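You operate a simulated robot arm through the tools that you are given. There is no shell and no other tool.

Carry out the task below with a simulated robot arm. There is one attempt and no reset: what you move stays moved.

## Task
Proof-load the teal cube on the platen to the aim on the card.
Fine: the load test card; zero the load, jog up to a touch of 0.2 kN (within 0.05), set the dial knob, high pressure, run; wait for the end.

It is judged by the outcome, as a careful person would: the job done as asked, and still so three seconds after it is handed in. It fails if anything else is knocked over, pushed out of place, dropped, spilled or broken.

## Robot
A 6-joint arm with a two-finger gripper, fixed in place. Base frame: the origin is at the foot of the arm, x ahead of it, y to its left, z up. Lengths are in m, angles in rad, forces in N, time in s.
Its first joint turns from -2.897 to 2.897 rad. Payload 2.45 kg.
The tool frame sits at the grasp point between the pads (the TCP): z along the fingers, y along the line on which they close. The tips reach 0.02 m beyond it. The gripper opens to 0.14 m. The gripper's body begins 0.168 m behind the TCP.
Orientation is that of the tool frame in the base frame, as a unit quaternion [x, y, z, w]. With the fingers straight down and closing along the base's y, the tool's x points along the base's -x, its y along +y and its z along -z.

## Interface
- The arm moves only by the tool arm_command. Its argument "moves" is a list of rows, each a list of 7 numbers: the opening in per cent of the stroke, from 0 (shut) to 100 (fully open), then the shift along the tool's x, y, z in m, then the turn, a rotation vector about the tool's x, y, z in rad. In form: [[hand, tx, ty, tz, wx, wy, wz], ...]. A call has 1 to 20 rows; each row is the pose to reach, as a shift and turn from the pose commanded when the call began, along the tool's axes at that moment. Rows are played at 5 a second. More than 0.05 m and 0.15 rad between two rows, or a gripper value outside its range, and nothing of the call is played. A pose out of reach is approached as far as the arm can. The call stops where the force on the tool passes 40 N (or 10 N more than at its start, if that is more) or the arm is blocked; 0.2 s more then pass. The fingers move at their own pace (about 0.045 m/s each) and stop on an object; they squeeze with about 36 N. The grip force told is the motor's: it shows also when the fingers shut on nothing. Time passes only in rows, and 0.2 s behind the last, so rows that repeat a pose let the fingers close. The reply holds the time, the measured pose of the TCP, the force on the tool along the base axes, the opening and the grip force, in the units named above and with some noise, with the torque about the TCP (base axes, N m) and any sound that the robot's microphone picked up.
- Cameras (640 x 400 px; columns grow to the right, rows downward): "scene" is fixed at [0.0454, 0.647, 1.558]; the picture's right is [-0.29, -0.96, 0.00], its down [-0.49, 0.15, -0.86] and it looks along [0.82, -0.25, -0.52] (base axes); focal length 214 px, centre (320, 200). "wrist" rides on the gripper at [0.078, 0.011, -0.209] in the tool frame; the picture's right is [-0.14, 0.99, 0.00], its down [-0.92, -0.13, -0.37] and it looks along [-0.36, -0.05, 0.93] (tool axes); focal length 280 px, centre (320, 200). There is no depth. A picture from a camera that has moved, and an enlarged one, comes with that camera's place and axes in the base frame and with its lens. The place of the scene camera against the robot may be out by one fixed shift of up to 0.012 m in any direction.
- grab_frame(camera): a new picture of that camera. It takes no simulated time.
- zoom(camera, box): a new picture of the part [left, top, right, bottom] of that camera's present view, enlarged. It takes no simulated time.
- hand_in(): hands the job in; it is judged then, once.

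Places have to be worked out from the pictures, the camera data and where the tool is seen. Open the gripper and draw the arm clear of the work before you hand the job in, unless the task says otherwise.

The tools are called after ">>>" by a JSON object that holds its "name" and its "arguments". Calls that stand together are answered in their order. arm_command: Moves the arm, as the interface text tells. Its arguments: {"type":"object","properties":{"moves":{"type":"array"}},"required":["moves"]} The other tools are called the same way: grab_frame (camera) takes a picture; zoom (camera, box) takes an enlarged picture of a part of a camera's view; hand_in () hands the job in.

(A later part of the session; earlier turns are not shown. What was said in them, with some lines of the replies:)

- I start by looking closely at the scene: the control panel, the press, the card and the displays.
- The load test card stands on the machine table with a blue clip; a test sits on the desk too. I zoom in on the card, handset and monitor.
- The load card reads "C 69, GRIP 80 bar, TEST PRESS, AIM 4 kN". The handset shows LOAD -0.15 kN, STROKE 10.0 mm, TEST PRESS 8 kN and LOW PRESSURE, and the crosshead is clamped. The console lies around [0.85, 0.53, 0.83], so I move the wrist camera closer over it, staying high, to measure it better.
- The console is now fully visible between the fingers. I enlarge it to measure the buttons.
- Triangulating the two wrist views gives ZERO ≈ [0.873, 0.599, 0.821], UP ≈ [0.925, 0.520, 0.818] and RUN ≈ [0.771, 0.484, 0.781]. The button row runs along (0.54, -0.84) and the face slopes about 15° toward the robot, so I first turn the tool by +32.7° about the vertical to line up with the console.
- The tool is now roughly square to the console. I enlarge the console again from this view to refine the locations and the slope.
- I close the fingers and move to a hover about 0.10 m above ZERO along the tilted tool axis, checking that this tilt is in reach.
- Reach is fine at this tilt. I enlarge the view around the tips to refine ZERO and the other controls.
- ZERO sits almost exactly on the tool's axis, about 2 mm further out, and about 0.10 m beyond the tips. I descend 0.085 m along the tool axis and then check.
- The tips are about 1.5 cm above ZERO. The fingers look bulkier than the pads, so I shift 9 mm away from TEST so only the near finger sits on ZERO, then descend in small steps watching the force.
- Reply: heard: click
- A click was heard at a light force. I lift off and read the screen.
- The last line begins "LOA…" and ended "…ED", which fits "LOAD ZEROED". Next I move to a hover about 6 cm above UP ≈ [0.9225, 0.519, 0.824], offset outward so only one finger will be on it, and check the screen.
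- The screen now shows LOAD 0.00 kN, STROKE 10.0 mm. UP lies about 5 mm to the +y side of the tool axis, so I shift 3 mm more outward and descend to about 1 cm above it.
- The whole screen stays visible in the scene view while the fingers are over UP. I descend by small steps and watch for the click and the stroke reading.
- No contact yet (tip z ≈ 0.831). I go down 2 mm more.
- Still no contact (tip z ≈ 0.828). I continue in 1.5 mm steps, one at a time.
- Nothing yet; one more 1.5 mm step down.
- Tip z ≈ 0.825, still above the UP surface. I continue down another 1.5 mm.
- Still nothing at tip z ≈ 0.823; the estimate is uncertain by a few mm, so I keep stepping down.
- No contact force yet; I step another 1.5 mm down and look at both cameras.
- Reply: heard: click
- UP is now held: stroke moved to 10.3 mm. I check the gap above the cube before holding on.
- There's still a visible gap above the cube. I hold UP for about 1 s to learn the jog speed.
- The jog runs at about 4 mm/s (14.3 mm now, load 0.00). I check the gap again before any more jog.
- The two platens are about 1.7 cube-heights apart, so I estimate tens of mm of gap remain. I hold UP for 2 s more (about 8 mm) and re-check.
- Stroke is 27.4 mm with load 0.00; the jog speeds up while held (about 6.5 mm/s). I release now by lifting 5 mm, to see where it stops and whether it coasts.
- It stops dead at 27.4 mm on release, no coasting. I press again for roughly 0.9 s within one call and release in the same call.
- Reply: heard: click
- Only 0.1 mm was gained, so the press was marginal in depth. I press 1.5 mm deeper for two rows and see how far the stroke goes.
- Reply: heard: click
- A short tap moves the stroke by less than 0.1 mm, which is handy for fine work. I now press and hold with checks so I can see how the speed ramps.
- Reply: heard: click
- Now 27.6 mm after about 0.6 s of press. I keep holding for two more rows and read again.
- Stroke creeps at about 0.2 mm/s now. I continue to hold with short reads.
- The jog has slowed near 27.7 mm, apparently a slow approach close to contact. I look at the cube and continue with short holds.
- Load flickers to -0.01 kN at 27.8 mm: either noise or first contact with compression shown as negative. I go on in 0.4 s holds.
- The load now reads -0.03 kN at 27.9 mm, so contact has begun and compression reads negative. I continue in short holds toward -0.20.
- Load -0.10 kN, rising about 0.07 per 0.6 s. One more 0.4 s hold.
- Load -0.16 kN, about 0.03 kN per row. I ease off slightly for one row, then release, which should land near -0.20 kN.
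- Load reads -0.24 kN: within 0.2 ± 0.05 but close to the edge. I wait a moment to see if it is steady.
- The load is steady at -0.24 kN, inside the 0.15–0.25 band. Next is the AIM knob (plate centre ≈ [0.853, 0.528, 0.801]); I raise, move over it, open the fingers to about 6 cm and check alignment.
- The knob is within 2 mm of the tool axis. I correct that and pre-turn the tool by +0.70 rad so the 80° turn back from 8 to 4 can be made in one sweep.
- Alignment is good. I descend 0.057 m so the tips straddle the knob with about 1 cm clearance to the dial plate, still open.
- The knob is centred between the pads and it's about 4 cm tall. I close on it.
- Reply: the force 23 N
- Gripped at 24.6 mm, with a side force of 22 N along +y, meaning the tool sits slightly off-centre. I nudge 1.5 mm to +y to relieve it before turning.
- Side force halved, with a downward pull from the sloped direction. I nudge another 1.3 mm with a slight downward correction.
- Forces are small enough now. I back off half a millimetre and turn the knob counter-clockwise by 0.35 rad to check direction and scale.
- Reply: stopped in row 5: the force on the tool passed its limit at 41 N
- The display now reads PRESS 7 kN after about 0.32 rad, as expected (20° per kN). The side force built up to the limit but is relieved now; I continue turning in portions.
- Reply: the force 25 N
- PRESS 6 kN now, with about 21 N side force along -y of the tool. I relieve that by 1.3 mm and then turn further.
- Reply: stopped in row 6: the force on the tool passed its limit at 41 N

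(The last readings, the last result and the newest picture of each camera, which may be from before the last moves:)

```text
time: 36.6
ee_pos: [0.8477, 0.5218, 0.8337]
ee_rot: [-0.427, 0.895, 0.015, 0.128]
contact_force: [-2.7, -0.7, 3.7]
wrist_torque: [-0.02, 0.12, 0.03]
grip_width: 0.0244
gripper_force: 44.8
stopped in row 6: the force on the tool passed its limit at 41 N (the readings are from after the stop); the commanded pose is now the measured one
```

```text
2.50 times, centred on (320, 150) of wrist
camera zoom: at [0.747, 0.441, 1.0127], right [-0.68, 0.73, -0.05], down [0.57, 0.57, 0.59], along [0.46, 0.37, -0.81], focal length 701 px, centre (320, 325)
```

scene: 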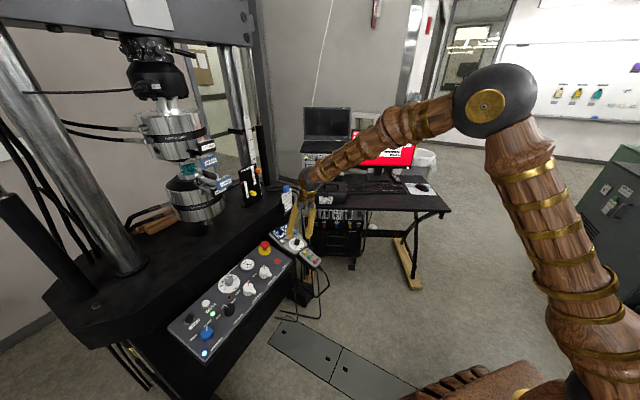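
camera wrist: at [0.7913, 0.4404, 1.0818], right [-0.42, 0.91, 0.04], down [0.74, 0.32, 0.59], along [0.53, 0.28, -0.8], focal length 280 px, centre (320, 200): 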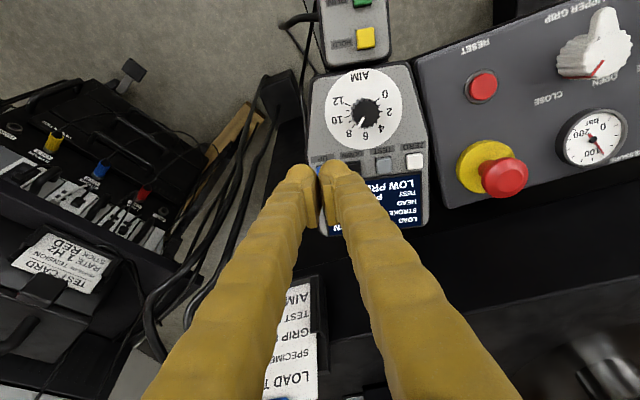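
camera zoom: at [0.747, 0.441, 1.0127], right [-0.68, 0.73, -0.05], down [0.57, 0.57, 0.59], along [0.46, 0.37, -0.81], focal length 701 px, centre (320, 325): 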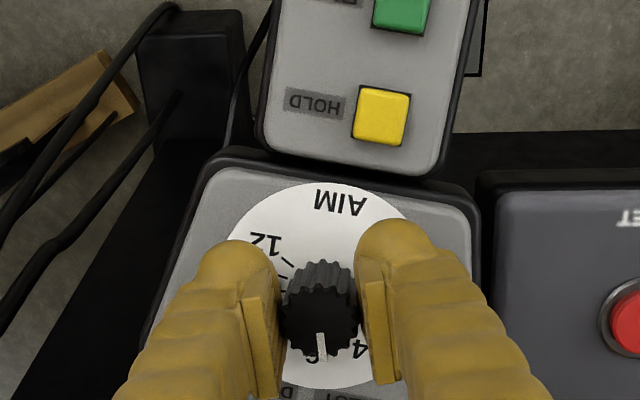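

PRESS 5 kN; total turn about 1.00 rad of the 1.40 needed. I turn another 0.22 rad.

>>> {"name": "arm_command", "arguments": {"moves": [[0, 0, 0, 0, 0, 0, -0.08], [0, 0, 0, 0, 0, 0, -0.16], [0, 0, 0, 0, 0, 0, -0.22]]}}

>>> {"name": "zoom", "arguments": {"camera": "scene", "box": [265, 215, 305, 255]}}

```text
time: 37.4
ee_pos: [0.8493, 0.5229, 0.8338]
ee_rot: [-0.523, 0.843, 0.002, 0.129]
contact_force: [-0.4, -9.4, 5.1]
wrist_torque: [0.21, -0.04, -0.03]
grip_width: 0.0246
gripper_force: 44.6
```

```text
10.00 times, centred on (285, 235) of scene
camera zoom: at [0.0454, 0.647, 1.558], right [-0.29, -0.96, 0.0], down [-0.49, 0.15, -0.86], along [0.82, -0.25, -0.52], focal length 2145 px, centre (670, -150)
```

zoom: 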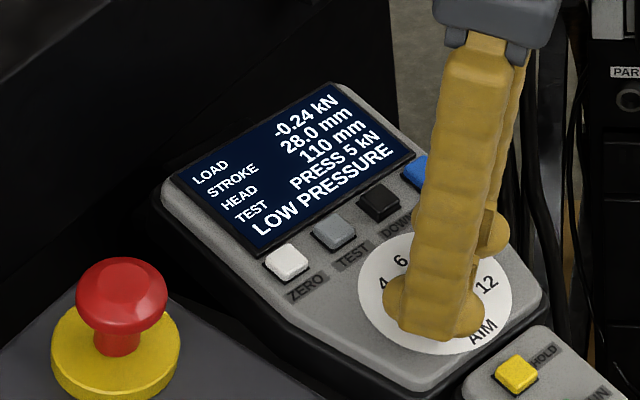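

Still 5 kN at about 1.22 rad total, right near the 4/5 boundary. I turn 0.18 rad more to centre on 4.

>>> {"name": "arm_command", "arguments": {"moves": [[0, 0, 0, 0, 0, 0, -0.07], [0, 0, 0, 0, 0, 0, -0.13], [0, 0, 0, 0, 0, 0, -0.18], [0, 0, 0, 0, 0, 0, -0.18]]}}

>>> {"name": "zoom", "arguments": {"camera": "scene", "box": [265, 215, 305, 255]}}

>>> {"name": "zoom", "arguments": {"camera": "wrist", "box": [220, 70, 420, 230]}}

```text
time: 38.4
ee_pos: [0.8495, 0.5224, 0.8322]
ee_rot: [-0.596, 0.792, -0.011, 0.13]
contact_force: [24.9, 3.4, -8.6]
wrist_torque: [0.01, -0.09, -0.04]
grip_width: 0.0248
gripper_force: 45.2
```

```text
10.00 times, centred on (285, 235) of scene
camera zoom: at [0.0454, 0.647, 1.558], right [-0.29, -0.96, 0.0], down [-0.49, 0.15, -0.86], along [0.82, -0.25, -0.52], focal length 2145 px, centre (670, -150)
```

zoom: 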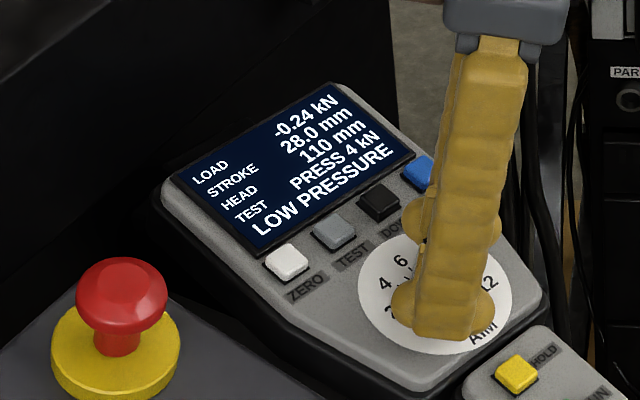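

```text
2.50 times, centred on (320, 150) of wrist
camera zoom: at [0.773, 0.4221, 1.0158], right [-0.9, 0.42, -0.14], down [0.28, 0.78, 0.56], along [0.34, 0.46, -0.82], focal length 701 px, centre (320, 325)
```

zoom: 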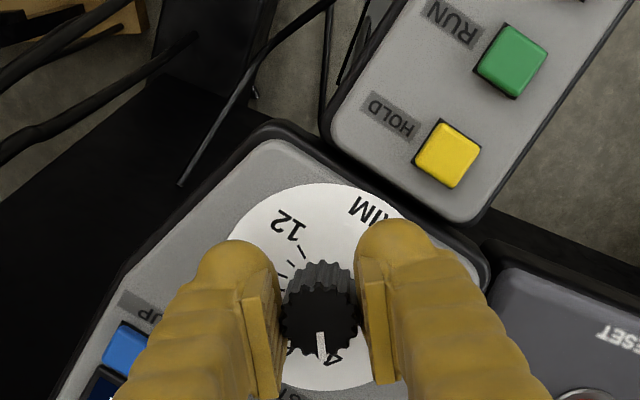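

The display reads PRESS 4 kN. I open slightly, just clear of the knob, and lift straight off.

>>> {"name": "arm_command", "arguments": {"moves": [[32, 0, 0, 0, 0, 0, 0], [32, 0, 0, 0, 0, 0, 0], [32, 0, 0, 0, 0, 0, 0]]}}

>>> {"name": "arm_command", "arguments": {"moves": [[32, 0, 0, -0.02, 0, 0, 0], [32, 0, 0, -0.045, 0, 0, 0], [32, 0, 0, -0.075, 0, 0, 0], [32, 0, 0, -0.1, 0, 0, 0], [32, 0, 0, -0.1, 0, 0, 0]]}}

>>> {"name": "zoom", "arguments": {"camera": "scene", "box": [262, 205, 326, 269]}}

>>> {"name": "grab_frame", "arguments": {"camera": "wrist"}}

```text
time: 39.2
ee_pos: [0.848, 0.5216, 0.8335]
ee_rot: [-0.596, 0.793, -0.009, 0.129]
contact_force: [0.3, -1.1, 0.2]
wrist_torque: [0.04, 0.0, 0.03]
grip_width: 0.0448
gripper_force: 0.0
```

```text
time: 40.4
ee_pos: [0.8265, 0.5091, 0.9282]
ee_rot: [-0.595, 0.793, -0.011, 0.129]
contact_force: [-0.1, -0.3, 0.2]
wrist_torque: [0.0, 0.01, 0.0]
grip_width: 0.0445
gripper_force: 0.0
```

```text
6.25 times, centred on (294, 237) of scene
camera zoom: at [0.0454, 0.647, 1.558], right [-0.29, -0.96, 0.0], down [-0.49, 0.15, -0.86], along [0.82, -0.25, -0.52], focal length 1340 px, centre (482, -31)
```

zoom: 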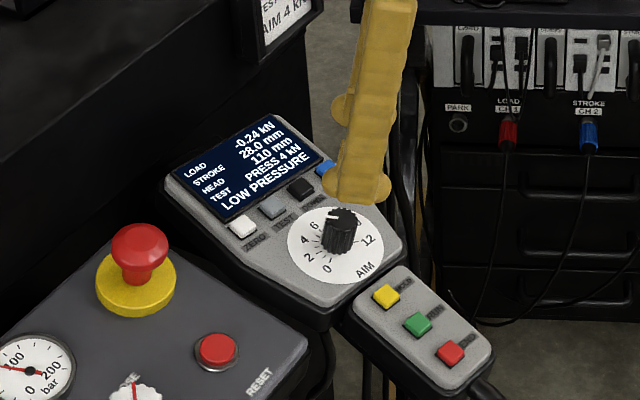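

```text
taken
camera wrist: at [0.7503, 0.4091, 1.1114], right [-0.9, 0.42, -0.14], down [0.28, 0.78, 0.55], along [0.34, 0.46, -0.82], focal length 280 px, centre (320, 200)
```

wrist: 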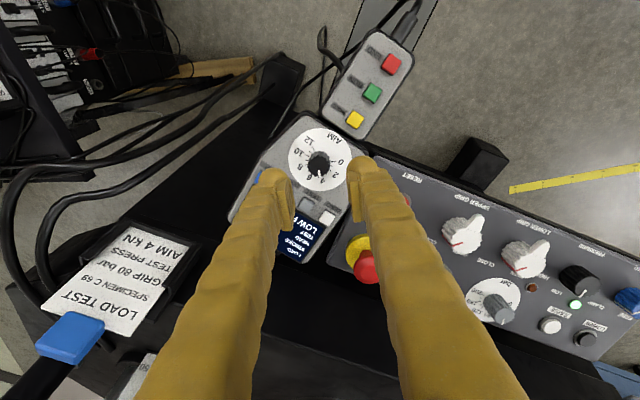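

AIM is set to 4 kN and load is still -0.24. Next I need the PRESSURE knob on the panel (roughly [0.60, 0.83, 0.80]); I lift and swing the wrist over there to measure it.

>>> {"name": "arm_command", "arguments": {"moves": [[32, 0, 0, -0.04, 0, 0, 0], [32, -0.0148, 0.0374, -0.0495, 0, 0, 0.057], [32, -0.0296, 0.0748, -0.0591, 0, 0, 0.113], [32, -0.0443, 0.1121, -0.0686, 0, 0, 0.17], [32, -0.0591, 0.1495, -0.0781, 0, 0, 0.227], [32, -0.0739, 0.1869, -0.0877, 0, 0, 0.283], [32, -0.0887, 0.2243, -0.0972, 0, 0, 0.34], [32, -0.1034, 0.2616, -0.1067, 0, 0, 0.397], [32, -0.1182, 0.299, -0.1163, 0, 0, 0.453], [32, -0.133, 0.3364, -0.1258, 0, 0, 0.51], [32, -0.133, 0.3364, -0.1258, 0, 0, 0.51]]}}

>>> {"name": "grab_frame", "arguments": {"camera": "wrist"}}

>>> {"name": "grab_frame", "arguments": {"camera": "scene"}}

```text
time: 42.8
ee_pos: [0.5165, 0.7129, 1.018]
ee_rot: [-0.376, 0.918, 0.023, 0.127]
contact_force: [0.6, 0.1, 0.0]
wrist_torque: [-0.05, 0.03, -0.02]
grip_width: 0.0446
gripper_force: 0.0
```

```text
taken
camera wrist: at [0.4087, 0.6386, 1.1972], right [-0.6, 0.8, -0.02], down [0.64, 0.49, 0.59], along [0.49, 0.34, -0.8], focal length 280 px, centre (320, 200)
```

wrist: 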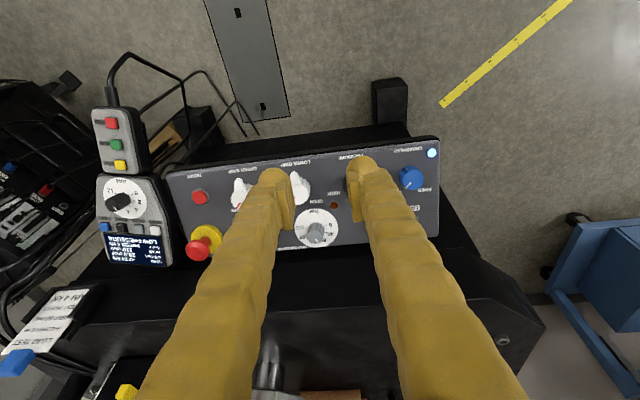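

```text
taken
```

scene: 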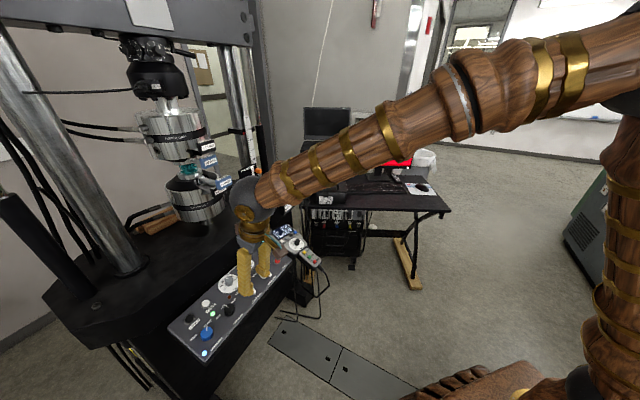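

The PRESSURE knob is hidden behind the right finger. I open the fingers fully and shift a bit along the panel to see it.

>>> {"name": "arm_command", "arguments": {"moves": [[60, 0, 0.02, 0, 0, 0, 0], [100, 0, 0.035, 0, 0, 0, 0], [100, 0, 0.035, 0, 0, 0, 0], [100, 0, 0.035, 0, 0, 0, 0], [100, 0, 0.035, 0, 0, 0, 0]]}}

>>> {"name": "zoom", "arguments": {"camera": "wrist", "box": [160, 110, 460, 260]}}

>>> {"name": "zoom", "arguments": {"camera": "wrist", "box": [240, 130, 400, 240]}}

```text
time: 44.0
ee_pos: [0.4922, 0.7388, 1.0167]
ee_rot: [-0.377, 0.917, 0.023, 0.127]
contact_force: [0.2, -0.3, 0.1]
wrist_torque: [0.01, 0.02, -0.03]
grip_width: 0.1399
gripper_force: 0.2
```

```text
2.13 times, centred on (310, 185) of wrist
camera zoom: at [0.3842, 0.6639, 1.1966], right [-0.6, 0.8, -0.02], down [0.64, 0.49, 0.59], along [0.49, 0.34, -0.8], focal length 598 px, centre (341, 232)
```

zoom: 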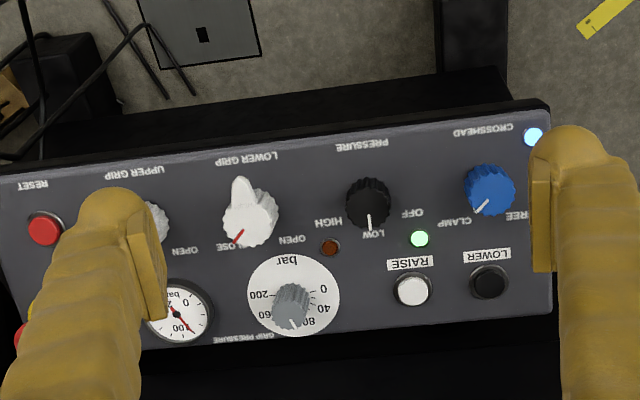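

```text
3.64 times, centred on (320, 185) of wrist
camera zoom: at [0.3842, 0.6639, 1.1966], right [-0.6, 0.8, -0.02], down [0.64, 0.49, 0.59], along [0.49, 0.34, -0.8], focal length 1020 px, centre (320, 254)
```

zoom: 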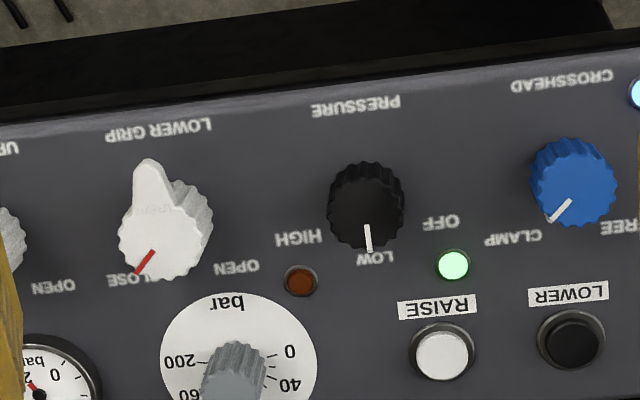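

RAISE triangulates to [0.630, 0.913, 0.811] and LOWER to [0.584, 0.958, 0.810]; the panel axis runs along (-0.71, 0.705) and slopes about 15.5°. The PRESSURE knob base is at about [0.589, 0.833, 0.783], and it must turn roughly 57° clockwise from LOW to HIGH. I align to the panel and move to a hover above it.

>>> {"name": "arm_command", "arguments": {"moves": [[60, -0.012, 0.001, 0.028, -0.01, -0.003, 0], [36, -0.024, 0.002, 0.055, -0.02, -0.006, -0.001], [36, -0.036, 0.003, 0.083, -0.03, -0.009, -0.001], [36, -0.048, 0.004, 0.11, -0.04, -0.012, -0.002], [36, -0.06, 0.005, 0.138, -0.05, -0.015, -0.002], [36, -0.0712, 0.0062, 0.1656, -0.056, -0.018, -0.0025], [36, -0.0712, 0.0062, 0.1656, -0.056, -0.018, -0.0025]]}}

>>> {"name": "grab_frame", "arguments": {"camera": "wrist"}}

>>> {"name": "zoom", "arguments": {"camera": "wrist", "box": [220, 70, 420, 230]}}

>>> {"name": "zoom", "arguments": {"camera": "scene", "box": [180, 220, 320, 360]}}

```text
time: 45.6
ee_pos: [0.5723, 0.8159, 0.8728]
ee_rot: [-0.381, 0.915, 0.052, 0.126]
contact_force: [-0.2, 0.4, -0.9]
wrist_torque: [0.01, -0.02, 0.0]
grip_width: 0.0504
gripper_force: 0.1
```

```text
taken
camera wrist: at [0.4703, 0.7306, 1.0522], right [-0.61, 0.79, 0.04], down [0.65, 0.47, 0.6], along [0.46, 0.39, -0.8], focal length 280 px, centre (320, 200)
```

wrist: 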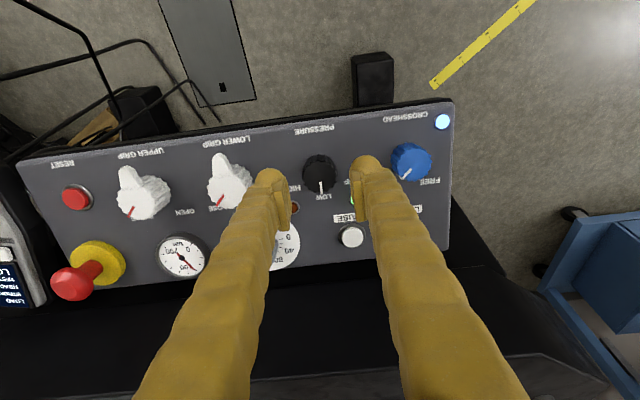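

```text
2.50 times, centred on (320, 150) of wrist
camera zoom: at [0.4703, 0.7306, 1.0522], right [-0.61, 0.79, 0.04], down [0.65, 0.47, 0.6], along [0.46, 0.39, -0.8], focal length 701 px, centre (320, 325)
```

zoom: 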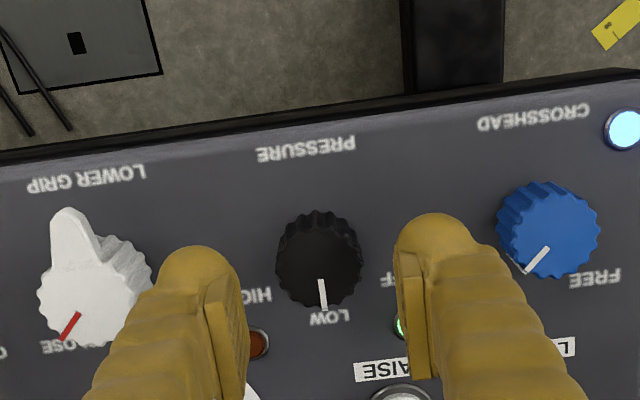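

```text
2.86 times, centred on (250, 290) of scene
camera zoom: at [0.0454, 0.647, 1.558], right [-0.29, -0.96, 0.0], down [-0.49, 0.15, -0.86], along [0.82, -0.25, -0.52], focal length 613 px, centre (520, -57)
```

zoom: 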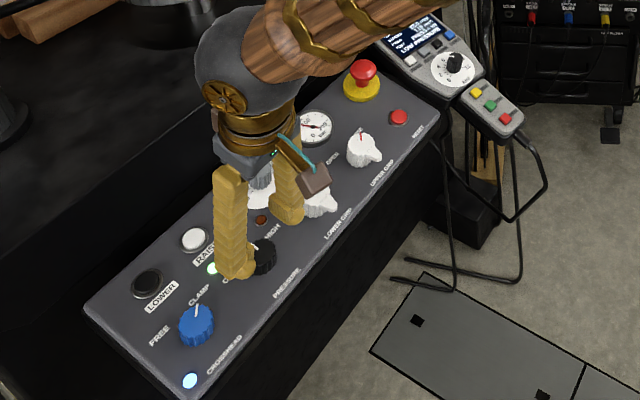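

The knob is on the axis sideways and about 3.5 mm further out. I correct that and pre-turn the tool by -0.5 rad at the hover.

>>> {"name": "arm_command", "arguments": {"moves": [[36, -0.001, 0, 0, 0, 0, -0.13], [36, -0.002, 0, 0, 0, 0, -0.26], [36, -0.003, 0, 0, 0, 0, -0.39], [36, -0.0035, 0, 0, 0, 0, -0.5], [36, -0.0035, 0, 0, 0, 0, -0.5]]}}

>>> {"name": "zoom", "arguments": {"camera": "wrist", "box": [220, 70, 420, 230]}}

```text
time: 46.8
ee_pos: [0.5756, 0.8198, 0.8759]
ee_rot: [-0.596, 0.792, 0.019, 0.134]
contact_force: [-0.1, 0.2, 0.7]
wrist_torque: [0.0, 0.02, 0.02]
grip_width: 0.0503
gripper_force: 0.2
```

```text
2.50 times, centred on (320, 150) of wrist
camera zoom: at [0.5048, 0.7089, 1.0549], right [-0.9, 0.42, -0.1], down [0.28, 0.76, 0.59], along [0.32, 0.5, -0.8], focal length 701 px, centre (320, 325)
```

zoom: 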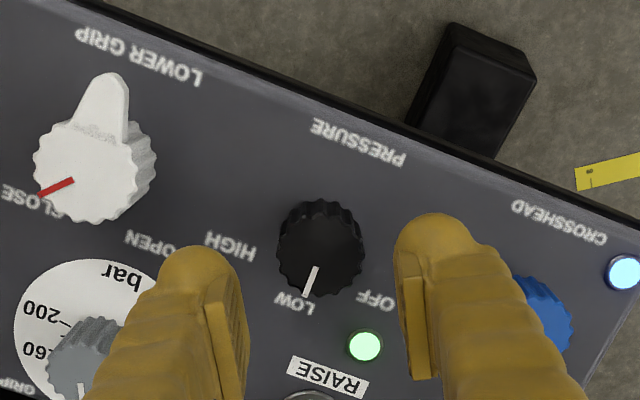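

Alignment is good; nothing tall is near where the fingers go. I descend 0.062 m so the pads straddle the knob.

>>> {"name": "arm_command", "arguments": {"moves": [[36, 0.0005, 0, 0.02, 0, 0, 0], [36, 0.001, 0, 0.04, 0, 0, 0], [36, 0.001, 0, 0.053, 0, 0, 0], [36, 0.001, 0, 0.062, 0, 0, 0], [36, 0.001, 0, 0.062, 0, 0, 0]]}}

>>> {"name": "zoom", "arguments": {"camera": "wrist", "box": [220, 70, 420, 230]}}

>>> {"name": "zoom", "arguments": {"camera": "scene", "box": [200, 270, 260, 330]}}

```text
time: 48.0
ee_pos: [0.5875, 0.8299, 0.8179]
ee_rot: [-0.596, 0.792, 0.02, 0.134]
contact_force: [0.6, -0.1, -0.9]
wrist_torque: [0.01, 0.04, 0.01]
grip_width: 0.0505
gripper_force: 0.0
```

```text
2.50 times, centred on (320, 150) of wrist
camera zoom: at [0.5166, 0.7208, 0.9967], right [-0.9, 0.42, -0.1], down [0.29, 0.76, 0.59], along [0.32, 0.5, -0.8], focal length 701 px, centre (320, 325)
```

zoom: 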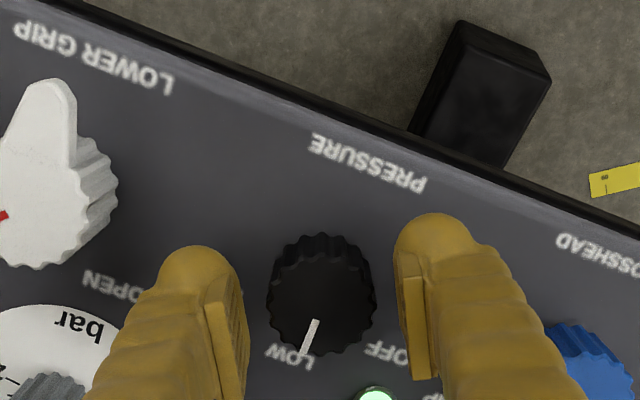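

```text
6.67 times, centred on (230, 300) of scene
camera zoom: at [0.0454, 0.647, 1.558], right [-0.29, -0.96, 0.0], down [-0.49, 0.15, -0.86], along [0.82, -0.25, -0.52], focal length 1430 px, centre (920, -467)
```

zoom: 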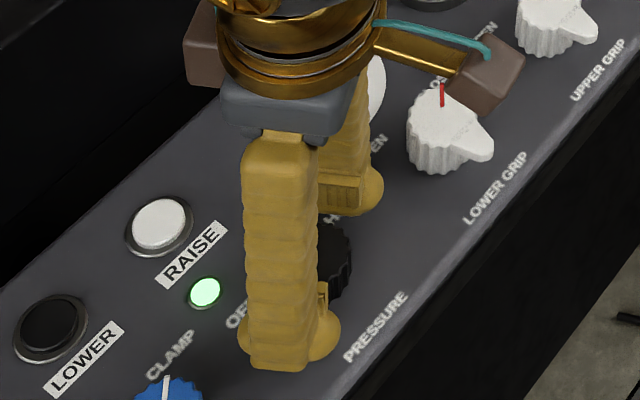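

The pads are centred on either side. I close on the knob.

>>> {"name": "arm_command", "arguments": {"moves": [[0, 0, 0, 0, 0, 0, 0], [0, 0, 0, 0, 0, 0, 0], [0, 0, 0, 0, 0, 0, 0]]}}

```text
time: 48.8
ee_pos: [0.5857, 0.8303, 0.8188]
ee_rot: [-0.595, 0.792, 0.018, 0.134]
contact_force: [-9.1, 3.9, -0.4]
wrist_torque: [0.03, 0.14, 0.02]
grip_width: 0.0345
gripper_force: 42.4
```

Gripped at 34.5 mm with small side force. I turn clockwise by 0.5 rad first and check.

>>> {"name": "arm_command", "arguments": {"moves": [[0, 0, 0, 0, 0, 0, 0.1], [0, 0, 0, 0, 0, 0, 0.2], [0, 0, 0, 0, 0, 0, 0.3], [0, 0, 0, 0, 0, 0, 0.4], [0, 0, 0, 0, 0, 0, 0.5]]}}

>>> {"name": "zoom", "arguments": {"camera": "wrist", "box": [220, 70, 420, 230]}}

>>> {"name": "zoom", "arguments": {"camera": "scene", "box": [265, 215, 305, 255]}}

```text
time: 50.0
ee_pos: [0.5881, 0.8301, 0.8177]
ee_rot: [-0.381, 0.915, 0.053, 0.126]
contact_force: [5.3, 32.1, 10.6]
wrist_torque: [0.28, -0.06, 0.05]
grip_width: 0.0344
gripper_force: 44.8
```

```text
2.50 times, centred on (320, 150) of wrist
camera zoom: at [0.4856, 0.7444, 0.995], right [-0.61, 0.79, 0.04], down [0.64, 0.47, 0.6], along [0.46, 0.39, -0.8], focal length 701 px, centre (320, 325)
```

zoom: 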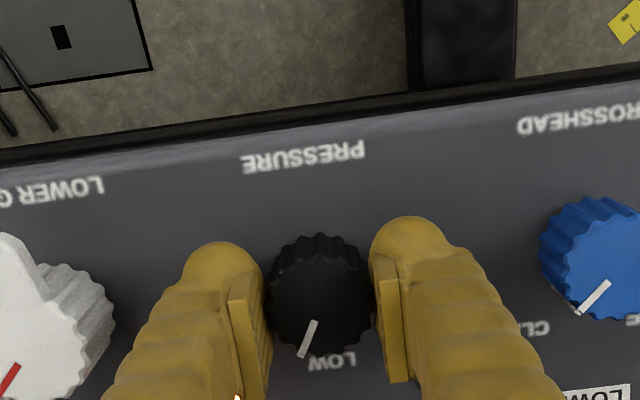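

```text
10.00 times, centred on (285, 235) of scene
camera zoom: at [0.0454, 0.647, 1.558], right [-0.29, -0.96, 0.0], down [-0.49, 0.15, -0.86], along [0.82, -0.25, -0.52], focal length 2145 px, centre (670, -150)
```

zoom: 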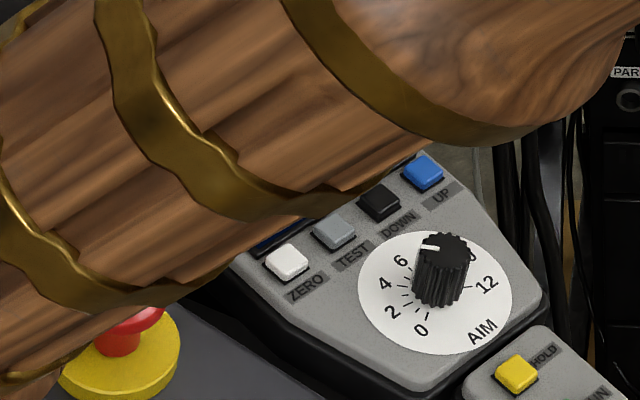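

About half of the turn is done; the side force is 34 N, so I relieve it by about 2 mm in its direction before continuing.

>>> {"name": "arm_command", "arguments": {"moves": [[0, -0.001, 0.0006, 0, 0, 0, 0], [0, -0.0018, 0.0012, 0, 0, 0, 0], [0, -0.0018, 0.0012, 0, 0, 0, 0]]}}

```text
time: 50.8
ee_pos: [0.5873, 0.8308, 0.8169]
ee_rot: [-0.38, 0.915, 0.052, 0.125]
contact_force: [0.2, -10.9, 35.4]
wrist_torque: [-0.22, 0.03, -0.01]
grip_width: 0.0345
gripper_force: 45.1
```

Now the force is mostly upward (35 N); I let the tool rise by half a millimetre to relieve it.

>>> {"name": "arm_command", "arguments": {"moves": [[0, 0, 0, -0.0005, 0, 0, 0], [0, 0, 0, -0.0005, 0, 0, 0]]}}

```text
time: 51.4
ee_pos: [0.5875, 0.8313, 0.8168]
ee_rot: [-0.38, 0.915, 0.051, 0.125]
contact_force: [12.0, -17.2, 24.7]
wrist_torque: [-0.15, -0.21, -0.05]
grip_width: 0.0342
gripper_force: 45.0
```

I simply continue the turn; if the force limit stops the motion it re-zeroes the commanded pose.

>>> {"name": "arm_command", "arguments": {"moves": [[0, 0, 0, -0.0005, 0, 0, 0.06], [0, 0, 0, -0.0005, 0, 0, 0.12], [0, 0, 0, -0.0005, 0, 0, 0.18], [0, 0, 0, -0.0005, 0, 0, 0.24]]}}

>>> {"name": "zoom", "arguments": {"camera": "wrist", "box": [220, 70, 420, 230]}}

```text
time: 52.4
ee_pos: [0.5876, 0.8303, 0.8167]
ee_rot: [-0.268, 0.954, 0.066, 0.118]
contact_force: [11.1, -25.1, 20.7]
wrist_torque: [-0.29, -0.16, -0.08]
grip_width: 0.0342
gripper_force: 44.9
```

```text
2.50 times, centred on (320, 150) of wrist
camera zoom: at [0.4762, 0.7611, 0.9964], right [-0.41, 0.91, 0.1], down [0.76, 0.28, 0.59], along [0.51, 0.31, -0.8], focal length 701 px, centre (320, 325)
```

zoom: 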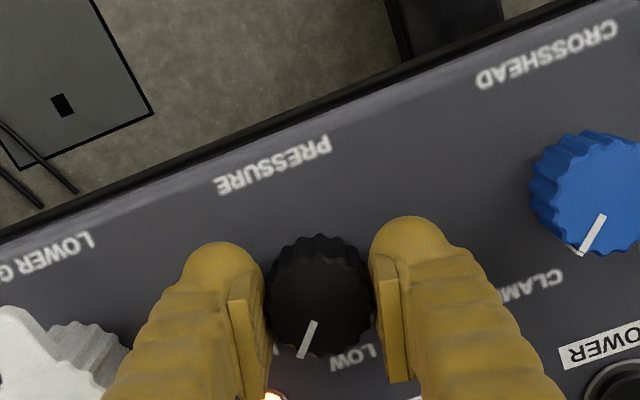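

The lamp beside the knob seems to glow now. Total turn is about 0.74 rad; I complete it to about 1.0 rad.

>>> {"name": "arm_command", "arguments": {"moves": [[0, 0, -0.0005, -0.0003, 0, 0, 0.06], [0, 0, -0.001, -0.0005, 0, 0, 0.13], [0, 0, -0.001, -0.0005, 0, 0, 0.2], [0, 0, -0.001, -0.0005, 0, 0, 0.27]]}}

>>> {"name": "zoom", "arguments": {"camera": "wrist", "box": [220, 70, 420, 230]}}

>>> {"name": "zoom", "arguments": {"camera": "scene", "box": [200, 250, 280, 330]}}

```text
time: 53.4
ee_pos: [0.5875, 0.8305, 0.8169]
ee_rot: [-0.137, 0.981, 0.082, 0.108]
contact_force: [12.7, -12.0, -6.4]
wrist_torque: [-0.22, -0.46, 0.84]
grip_width: 0.0345
gripper_force: 44.5
```

```text
2.50 times, centred on (320, 150) of wrist
camera zoom: at [0.4704, 0.7813, 0.9993], right [-0.16, 0.97, 0.16], down [0.83, 0.04, 0.55], along [0.53, 0.22, -0.82], focal length 701 px, centre (320, 325)
```

zoom: 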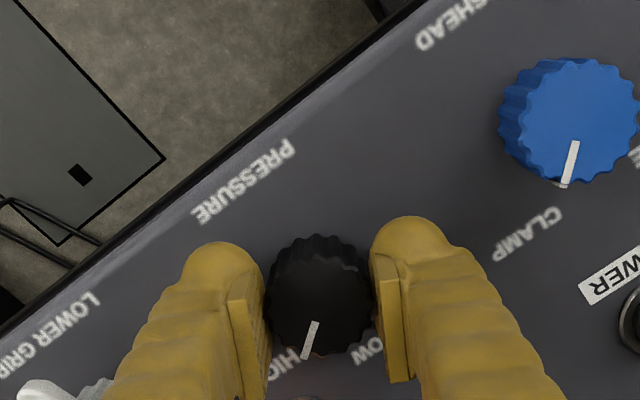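

```text
5.00 times, centred on (240, 290) of scene
camera zoom: at [0.0454, 0.647, 1.558], right [-0.29, -0.96, 0.0], down [-0.49, 0.15, -0.86], along [0.82, -0.25, -0.52], focal length 1072 px, centre (720, -250)
```

zoom: 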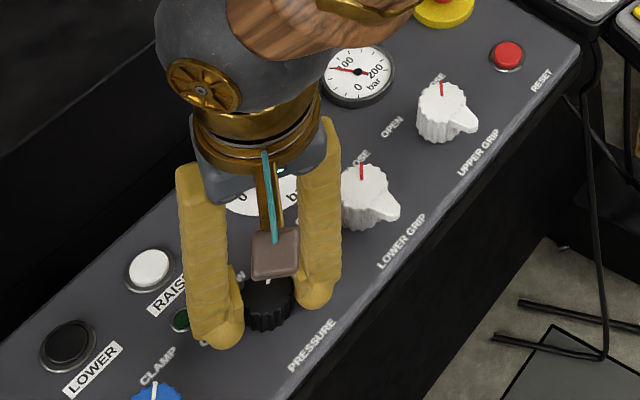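

The wrist torque of 0.84 Nm suggests the end stop at HIGH, and the green lamp went out. I open just enough and lift straight off, then look at the panel.

>>> {"name": "arm_command", "arguments": {"moves": [[36, 0, 0, 0, 0, 0, 0], [36, 0, 0, 0, 0, 0, 0], [36, 0, 0, 0, 0, 0, 0]]}}

>>> {"name": "arm_command", "arguments": {"moves": [[36, 0, 0, -0.025, 0, 0, 0], [36, 0, 0, -0.05, 0, 0, 0], [36, 0, 0, -0.085, 0, 0, 0], [36, 0, 0, -0.12, 0, 0, 0], [36, 0, 0, -0.12, 0, 0, 0]]}}

>>> {"name": "zoom", "arguments": {"camera": "wrist", "box": [160, 60, 440, 230]}}

>>> {"name": "grab_frame", "arguments": {"camera": "scene"}}

>>> {"name": "zoom", "arguments": {"camera": "scene", "box": [265, 215, 305, 255]}}

```text
time: 54.2
ee_pos: [0.5881, 0.831, 0.8184]
ee_rot: [-0.137, 0.981, 0.081, 0.109]
contact_force: [0.0, 0.5, 1.1]
wrist_torque: [-0.01, 0.0, -0.01]
grip_width: 0.0506
gripper_force: 0.0
```

```text
time: 55.4
ee_pos: [0.5666, 0.8102, 0.9326]
ee_rot: [-0.138, 0.981, 0.082, 0.109]
contact_force: [0.2, 0.4, 0.1]
wrist_torque: [-0.02, -0.04, 0.0]
grip_width: 0.0507
gripper_force: 0.0
```

```text
2.29 times, centred on (300, 145) of wrist
camera zoom: at [0.4486, 0.7604, 1.116], right [-0.16, 0.97, 0.16], down [0.83, 0.04, 0.55], along [0.53, 0.22, -0.82], focal length 641 px, centre (366, 326)
```

zoom: 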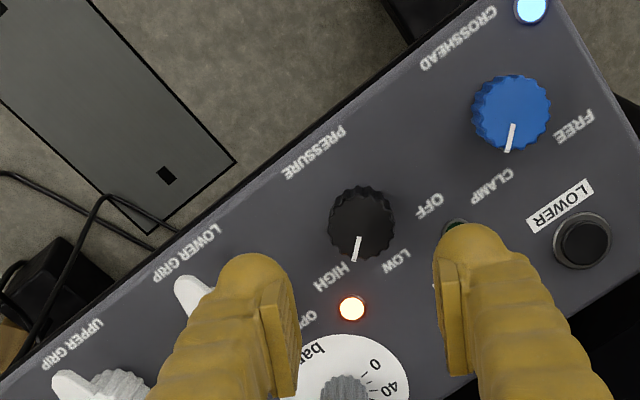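

```text
taken
```

scene: 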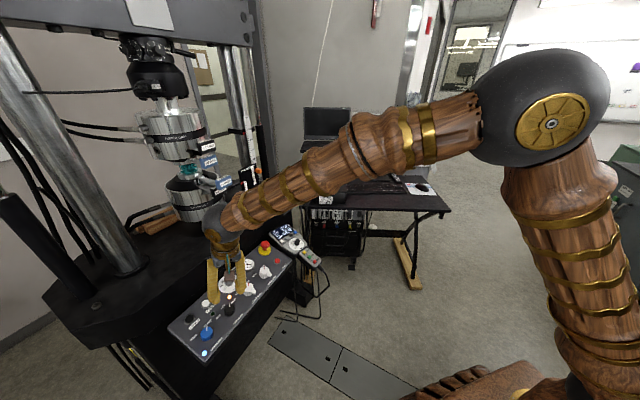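

```text
10.00 times, centred on (285, 235) of scene
camera zoom: at [0.0454, 0.647, 1.558], right [-0.29, -0.96, 0.0], down [-0.49, 0.15, -0.86], along [0.82, -0.25, -0.52], focal length 2145 px, centre (670, -150)
```

zoom: 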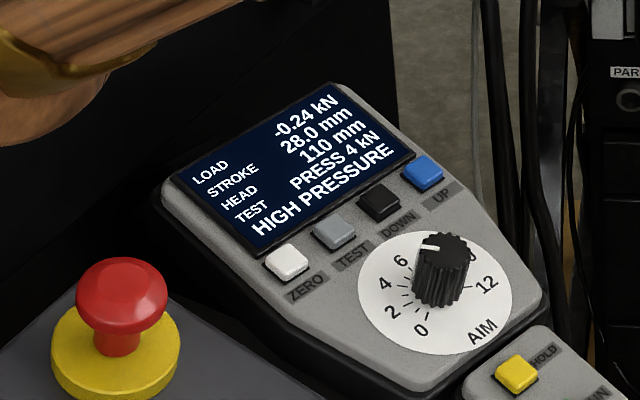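

The screen shows HIGH PRESSURE, PRESS 4 kN, LOAD -0.24 kN, and the red lamp is lit with the knob at HIGH. Now for RUN at about [0.771, 0.484, 0.779]: I close the fingers and travel at height back to the console-aligned orientation.

>>> {"name": "arm_command", "arguments": {"moves": [[0, -0.0048, -0.0381, -0.0094, 0.006, 0, -0.033], [0, -0.0097, -0.0761, -0.0189, 0.013, 0, -0.066], [0, -0.0145, -0.1142, -0.0283, 0.019, 0, -0.1], [0, -0.0193, -0.1523, -0.0378, 0.026, 0, -0.133], [0, -0.0242, -0.1903, -0.0472, 0.032, -0.001, -0.166], [0, -0.029, -0.2284, -0.0567, 0.039, -0.001, -0.199], [0, -0.0338, -0.2665, -0.0661, 0.045, -0.001, -0.232], [0, -0.0387, -0.3045, -0.0756, 0.051, -0.001, -0.266], [0, -0.0435, -0.3426, -0.085, 0.058, -0.001, -0.299], [0, -0.0435, -0.3426, -0.085, 0.058, -0.001, -0.299]]}}

>>> {"name": "grab_frame", "arguments": {"camera": "wrist"}}

>>> {"name": "zoom", "arguments": {"camera": "wrist", "box": [200, 60, 440, 260]}}

```text
time: 57.6
ee_pos: [0.6874, 0.4768, 0.9828]
ee_rot: [-0.279, 0.952, 0.037, 0.123]
contact_force: [1.0, 0.3, -0.5]
wrist_torque: [0.02, 0.01, 0.04]
grip_width: 0.0
gripper_force: 29.5
```

```text
taken
camera wrist: at [0.5721, 0.4166, 1.1629], right [-0.42, 0.91, 0.03], down [0.74, 0.32, 0.59], along [0.52, 0.28, -0.81], focal length 280 px, centre (320, 200)
```

wrist: 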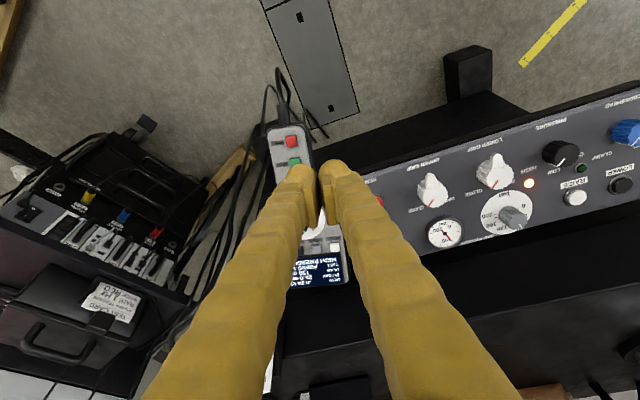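

```text
2.00 times, centred on (320, 160) of wrist
camera zoom: at [0.5721, 0.4166, 1.1629], right [-0.42, 0.91, 0.03], down [0.74, 0.32, 0.59], along [0.52, 0.28, -0.81], focal length 561 px, centre (320, 280)
```

zoom: 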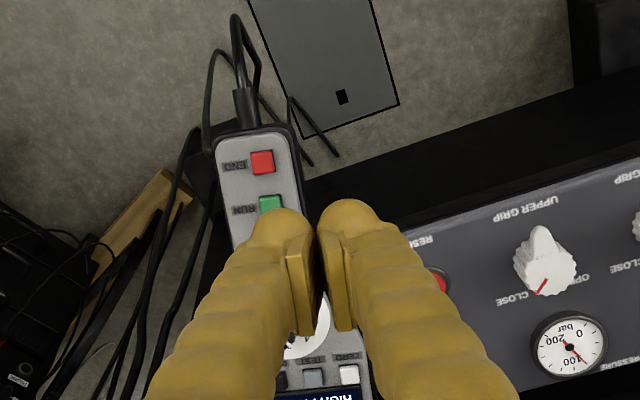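

RUN is confirmed at [0.7715, 0.483, 0.778]. I descend to about 5 cm above it.

>>> {"name": "arm_command", "arguments": {"moves": [[0, -0.004, -0.02, 0.02, 0, 0, 0], [0, -0.008, -0.0408, 0.05, 0, 0, 0], [0, -0.012, -0.0408, 0.085, 0, 0, 0], [0, -0.016, -0.0408, 0.12, 0, 0, 0], [0, -0.0191, -0.0408, 0.1473, 0, 0, 0], [0, -0.0191, -0.0408, 0.1473, 0, 0, 0]]}}

>>> {"name": "zoom", "arguments": {"camera": "wrist", "box": [220, 70, 420, 230]}}

>>> {"name": "zoom", "arguments": {"camera": "scene", "box": [262, 215, 326, 279]}}

```text
time: 59.0
ee_pos: [0.7559, 0.4718, 0.8444]
ee_rot: [-0.279, 0.952, 0.036, 0.124]
contact_force: [0.4, -0.4, -0.1]
wrist_torque: [-0.01, -0.03, -0.02]
grip_width: 0.0003
gripper_force: 29.6
```

```text
2.50 times, centred on (320, 150) of wrist
camera zoom: at [0.6406, 0.4119, 1.0231], right [-0.42, 0.91, 0.03], down [0.74, 0.32, 0.59], along [0.52, 0.28, -0.81], focal length 701 px, centre (320, 325)
```

zoom: 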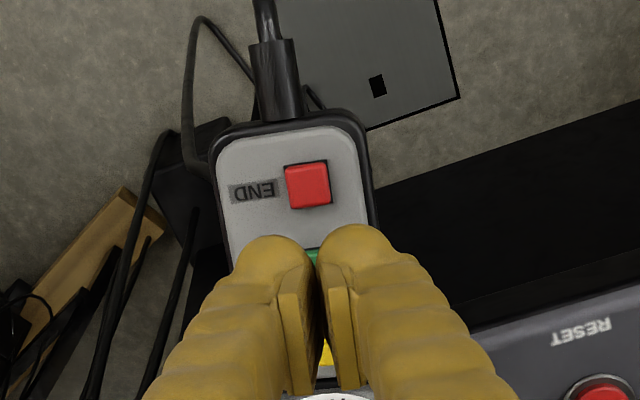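

```text
6.25 times, centred on (294, 247) of scene
camera zoom: at [0.0454, 0.647, 1.558], right [-0.29, -0.96, 0.0], down [-0.49, 0.15, -0.86], along [0.82, -0.25, -0.52], focal length 1340 px, centre (482, -94)
```

zoom: 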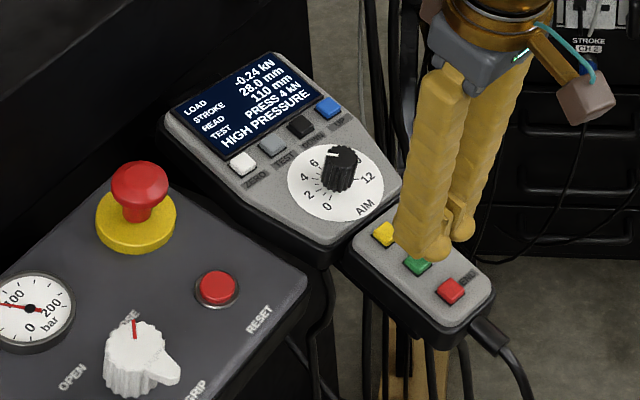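

RUN lies right under the tips. I descend to just around contact depth in small steps, listening for the click.

>>> {"name": "arm_command", "arguments": {"moves": [[0, -0.001, -0.001, 0.025, 0, 0, 0], [0, -0.002, -0.0015, 0.04, 0, 0, 0], [0, -0.002, -0.0015, 0.046, 0, 0, 0], [0, -0.002, -0.0015, 0.049, 0, 0, 0], [0, -0.002, -0.0015, 0.051, 0, 0, 0]]}}

>>> {"name": "zoom", "arguments": {"camera": "scene", "box": [262, 215, 326, 279]}}

```text
time: 60.0
ee_pos: [0.7685, 0.4786, 0.8002]
ee_rot: [-0.28, 0.951, 0.038, 0.123]
contact_force: [-14.0, -7.6, 22.9]
wrist_torque: [0.1, 0.23, 0.17]
grip_width: 0.0
gripper_force: 29.7
heard: click
stopped in row 4: the force on the tool passed its limit at 48 N (the readings are from after the stop); the commanded pose is now the measured one
```

```text
6.25 times, centred on (294, 247) of scene
camera zoom: at [0.0454, 0.647, 1.558], right [-0.29, -0.96, 0.0], down [-0.49, 0.15, -0.86], along [0.82, -0.25, -0.52], focal length 1340 px, centre (482, -94)
```

zoom: 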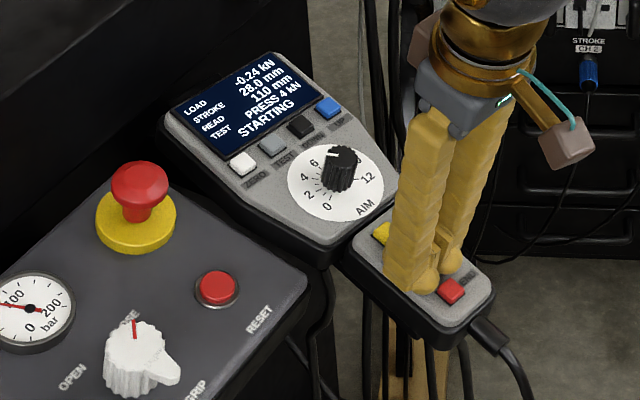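

The screen says STARTING. I lift off straight away along the tool axis, clear of END and HOLD, and watch.

>>> {"name": "arm_command", "arguments": {"moves": [[0, 0, 0, -0.02, 0, 0, 0], [0, 0, 0, -0.05, 0, 0, 0], [0, 0, 0, -0.09, 0, 0, 0], [0, 0, 0, -0.13, 0, 0, 0]]}}

>>> {"name": "zoom", "arguments": {"camera": "scene", "box": [262, 215, 326, 279]}}

>>> {"name": "zoom", "arguments": {"camera": "scene", "box": [170, 140, 220, 190]}}

```text
time: 61.0
ee_pos: [0.7399, 0.4626, 0.9254]
ee_rot: [-0.279, 0.952, 0.035, 0.123]
contact_force: [0.3, -0.7, -0.3]
wrist_torque: [0.03, 0.02, 0.0]
grip_width: 0.0
gripper_force: 29.6
```

```text
6.25 times, centred on (294, 247) of scene
camera zoom: at [0.0454, 0.647, 1.558], right [-0.29, -0.96, 0.0], down [-0.49, 0.15, -0.86], along [0.82, -0.25, -0.52], focal length 1340 px, centre (482, -94)
```

zoom: 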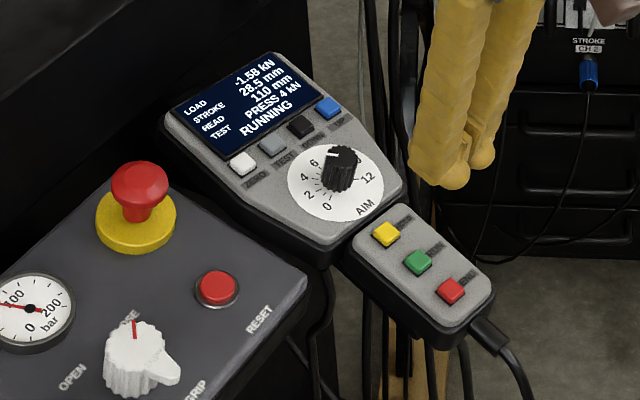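

```text
8.00 times, centred on (195, 165) of scene
camera zoom: at [0.0454, 0.647, 1.558], right [-0.29, -0.96, 0.0], down [-0.49, 0.15, -0.86], along [0.82, -0.25, -0.52], focal length 1716 px, centre (1320, 480)
```

zoom: 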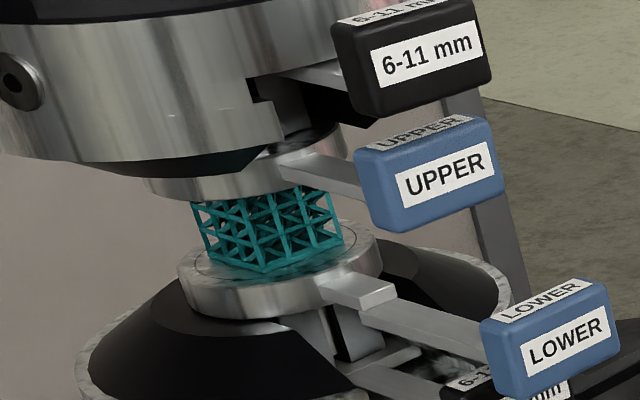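

RUNNING: load -1.58 kN at 28.5 mm. I wait in place and read the screen.

>>> {"name": "arm_command", "arguments": {"moves": [[0, 0.01, 0, -0.01, 0, 0, 0], [20, 0.02, 0, -0.02, 0, 0, 0], [30, 0.02, 0, -0.02, 0, 0, 0], [30, 0.02, 0, -0.02, 0, 0, 0], [30, 0.02, 0, -0.02, 0, 0, 0]]}}

>>> {"name": "zoom", "arguments": {"camera": "scene", "box": [262, 215, 326, 279]}}

```text
time: 62.2
ee_pos: [0.7201, 0.4488, 0.9378]
ee_rot: [-0.28, 0.951, 0.036, 0.124]
contact_force: [0.0, -1.3, -0.2]
wrist_torque: [0.01, 0.01, 0.04]
grip_width: 0.042
gripper_force: 0.1
```

```text
6.25 times, centred on (294, 247) of scene
camera zoom: at [0.0454, 0.647, 1.558], right [-0.29, -0.96, 0.0], down [-0.49, 0.15, -0.86], along [0.82, -0.25, -0.52], focal length 1340 px, centre (482, -94)
```

zoom: 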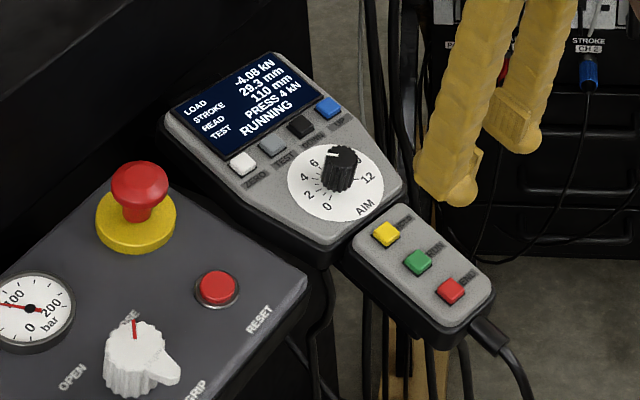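

The load reached -4.08 kN, still RUNNING. I keep waiting.

>>> {"name": "arm_command", "arguments": {"moves": [[30, 0, 0, 0, 0, 0, 0], [30, 0, 0, 0, 0, 0, 0], [30, 0, 0, 0, 0, 0, 0], [30, 0, 0, 0, 0, 0, 0]]}}

>>> {"name": "zoom", "arguments": {"camera": "scene", "box": [262, 215, 326, 279]}}

```text
time: 63.2
ee_pos: [0.721, 0.449, 0.9379]
ee_rot: [-0.279, 0.952, 0.036, 0.124]
contact_force: [0.0, 0.8, -0.6]
wrist_torque: [-0.04, 0.0, 0.0]
grip_width: 0.0423
gripper_force: 0.1
```

```text
6.25 times, centred on (294, 247) of scene
camera zoom: at [0.0454, 0.647, 1.558], right [-0.29, -0.96, 0.0], down [-0.49, 0.15, -0.86], along [0.82, -0.25, -0.52], focal length 1340 px, centre (482, -94)
```

zoom: 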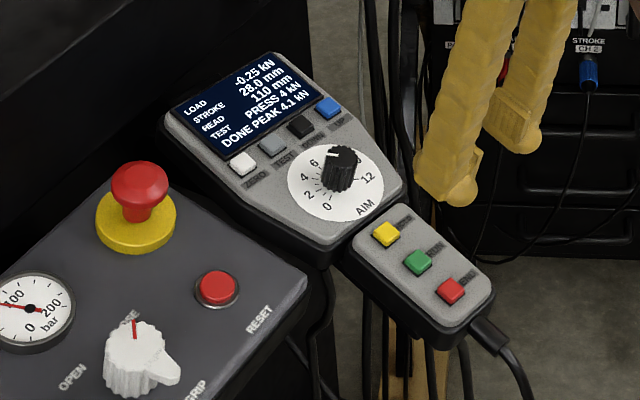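

The screen reads DONE PEAK 4.1 kN with the load back at -0.25 kN. I open the gripper fully, withdraw up and back, and check the scene.

>>> {"name": "arm_command", "arguments": {"moves": [[50, 0.02, 0, -0.035, 0, 0, 0], [80, 0.04, 0, -0.07, 0, 0, 0], [100, 0.06, 0, -0.105, 0, 0, 0], [100, 0.08, 0, -0.14, 0, 0, 0], [100, 0.1, 0, -0.175, 0, 0, 0], [100, 0.1, 0, -0.175, 0, 0, 0], [100, 0.1, 0, -0.175, 0, 0, 0]]}}

>>> {"name": "grab_frame", "arguments": {"camera": "scene"}}

>>> {"name": "zoom", "arguments": {"camera": "scene", "box": [262, 215, 326, 279]}}

>>> {"name": "zoom", "arguments": {"camera": "scene", "box": [170, 140, 220, 190]}}

>>> {"name": "zoom", "arguments": {"camera": "scene", "box": [345, 125, 425, 175]}}

```text
time: 64.8
ee_pos: [0.5997, 0.3727, 1.0818]
ee_rot: [-0.279, 0.952, 0.036, 0.124]
contact_force: [0.2, 0.1, -0.3]
wrist_torque: [0.01, 0.0, 0.0]
grip_width: 0.1399
gripper_force: 0.1
```

```text
taken
```

scene: 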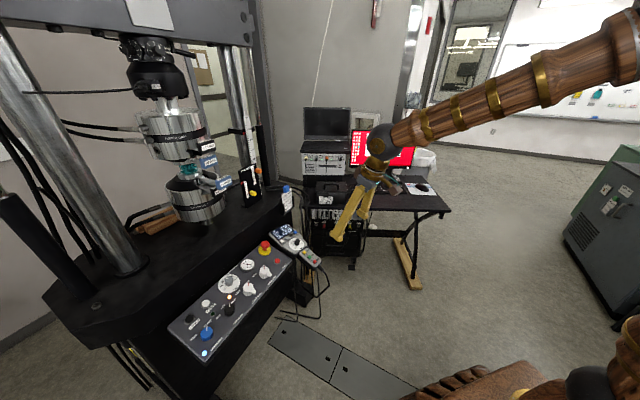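

```text
6.25 times, centred on (294, 247) of scene
camera zoom: at [0.0454, 0.647, 1.558], right [-0.29, -0.96, 0.0], down [-0.49, 0.15, -0.86], along [0.82, -0.25, -0.52], focal length 1340 px, centre (482, -94)
```

zoom: 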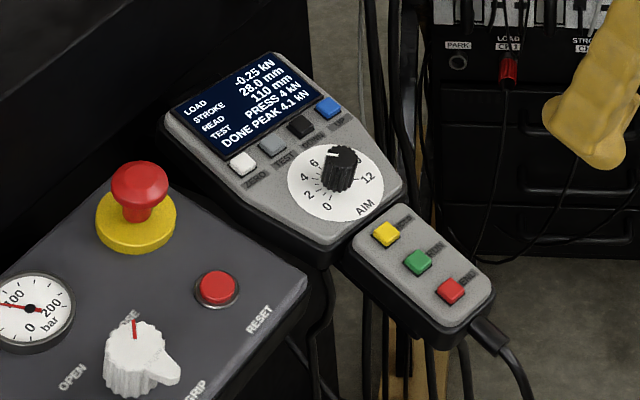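

```text
8.00 times, centred on (195, 165) of scene
camera zoom: at [0.0454, 0.647, 1.558], right [-0.29, -0.96, 0.0], down [-0.49, 0.15, -0.86], along [0.82, -0.25, -0.52], focal length 1716 px, centre (1320, 480)
```

zoom: 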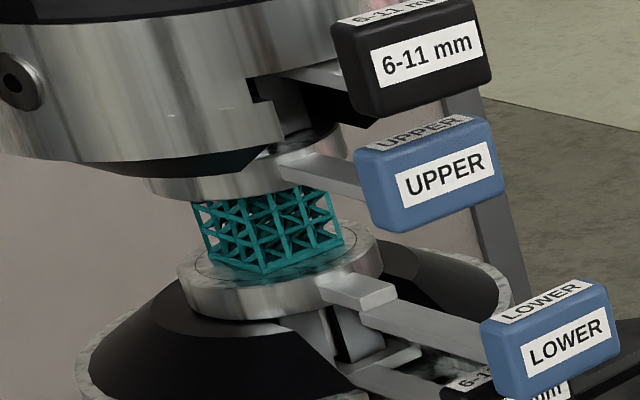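

```text
8.00 times, centred on (385, 150) of scene
camera zoom: at [0.0454, 0.647, 1.558], right [-0.29, -0.96, 0.0], down [-0.49, 0.15, -0.86], along [0.82, -0.25, -0.52], focal length 1716 px, centre (-200, 600)
```

zoom: 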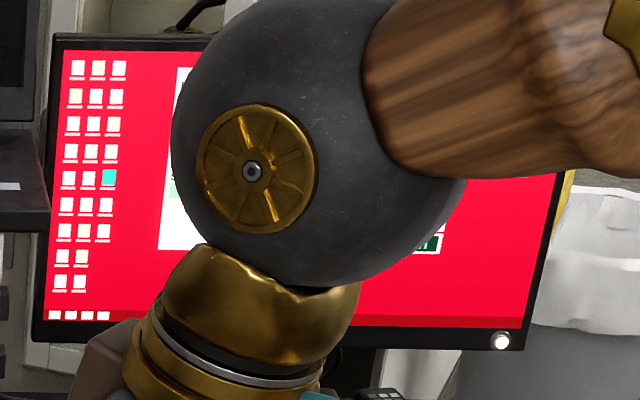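

The test ended with DONE PEAK 4.1 kN against the 4 kN aim. The cube is intact on the platen, nothing else has moved, and the gripper is open with the arm clear, so I hand the job in.

>>> {"name": "hand_in", "arguments": {}}

```text
The job is handed in.
```

The teal cube was proof-loaded to the card's 4 kN aim. The handset finished on **DONE PEAK 4.1 kN**, and the highest load I saw on screen was 4.08 kN. I've handed the job in.

| Step | Result |
|---|---|
| Card | Specimen C 69, grip 80 bar, test PRESS, aim 4 kN |
| Zero | Load went from -0.15 to 0.00 kN |
| Touch | 0.24 kN at 28.0 mm stroke; within 0.2 ± 0.05, but near the top of the band |
| Aim dial | Turned from 8 to 4 kN |
| Pressure | Set from LOW to HIGH |
| Run | Load rose to the aim and came back down by itself |

- **Load sign:** the display shows compression as negative, so the touch read as -0.24 kN.
- **Grip pressure:** I left it alone; the gauge read roughly 80 bar, matching the card.
- **RUN press:** the arm stopped on its force limit at 48 N as the button clicked. The pendant looked undisturbed afterwards.
- **Left as is:** pressure is still on HIGH, and the cube is still lightly clamped between the platens at 0.25 kN.

The cube looked intact in the last picture, and I saw nothing else moved or knocked over. The gripper is open and the arm is drawn back.
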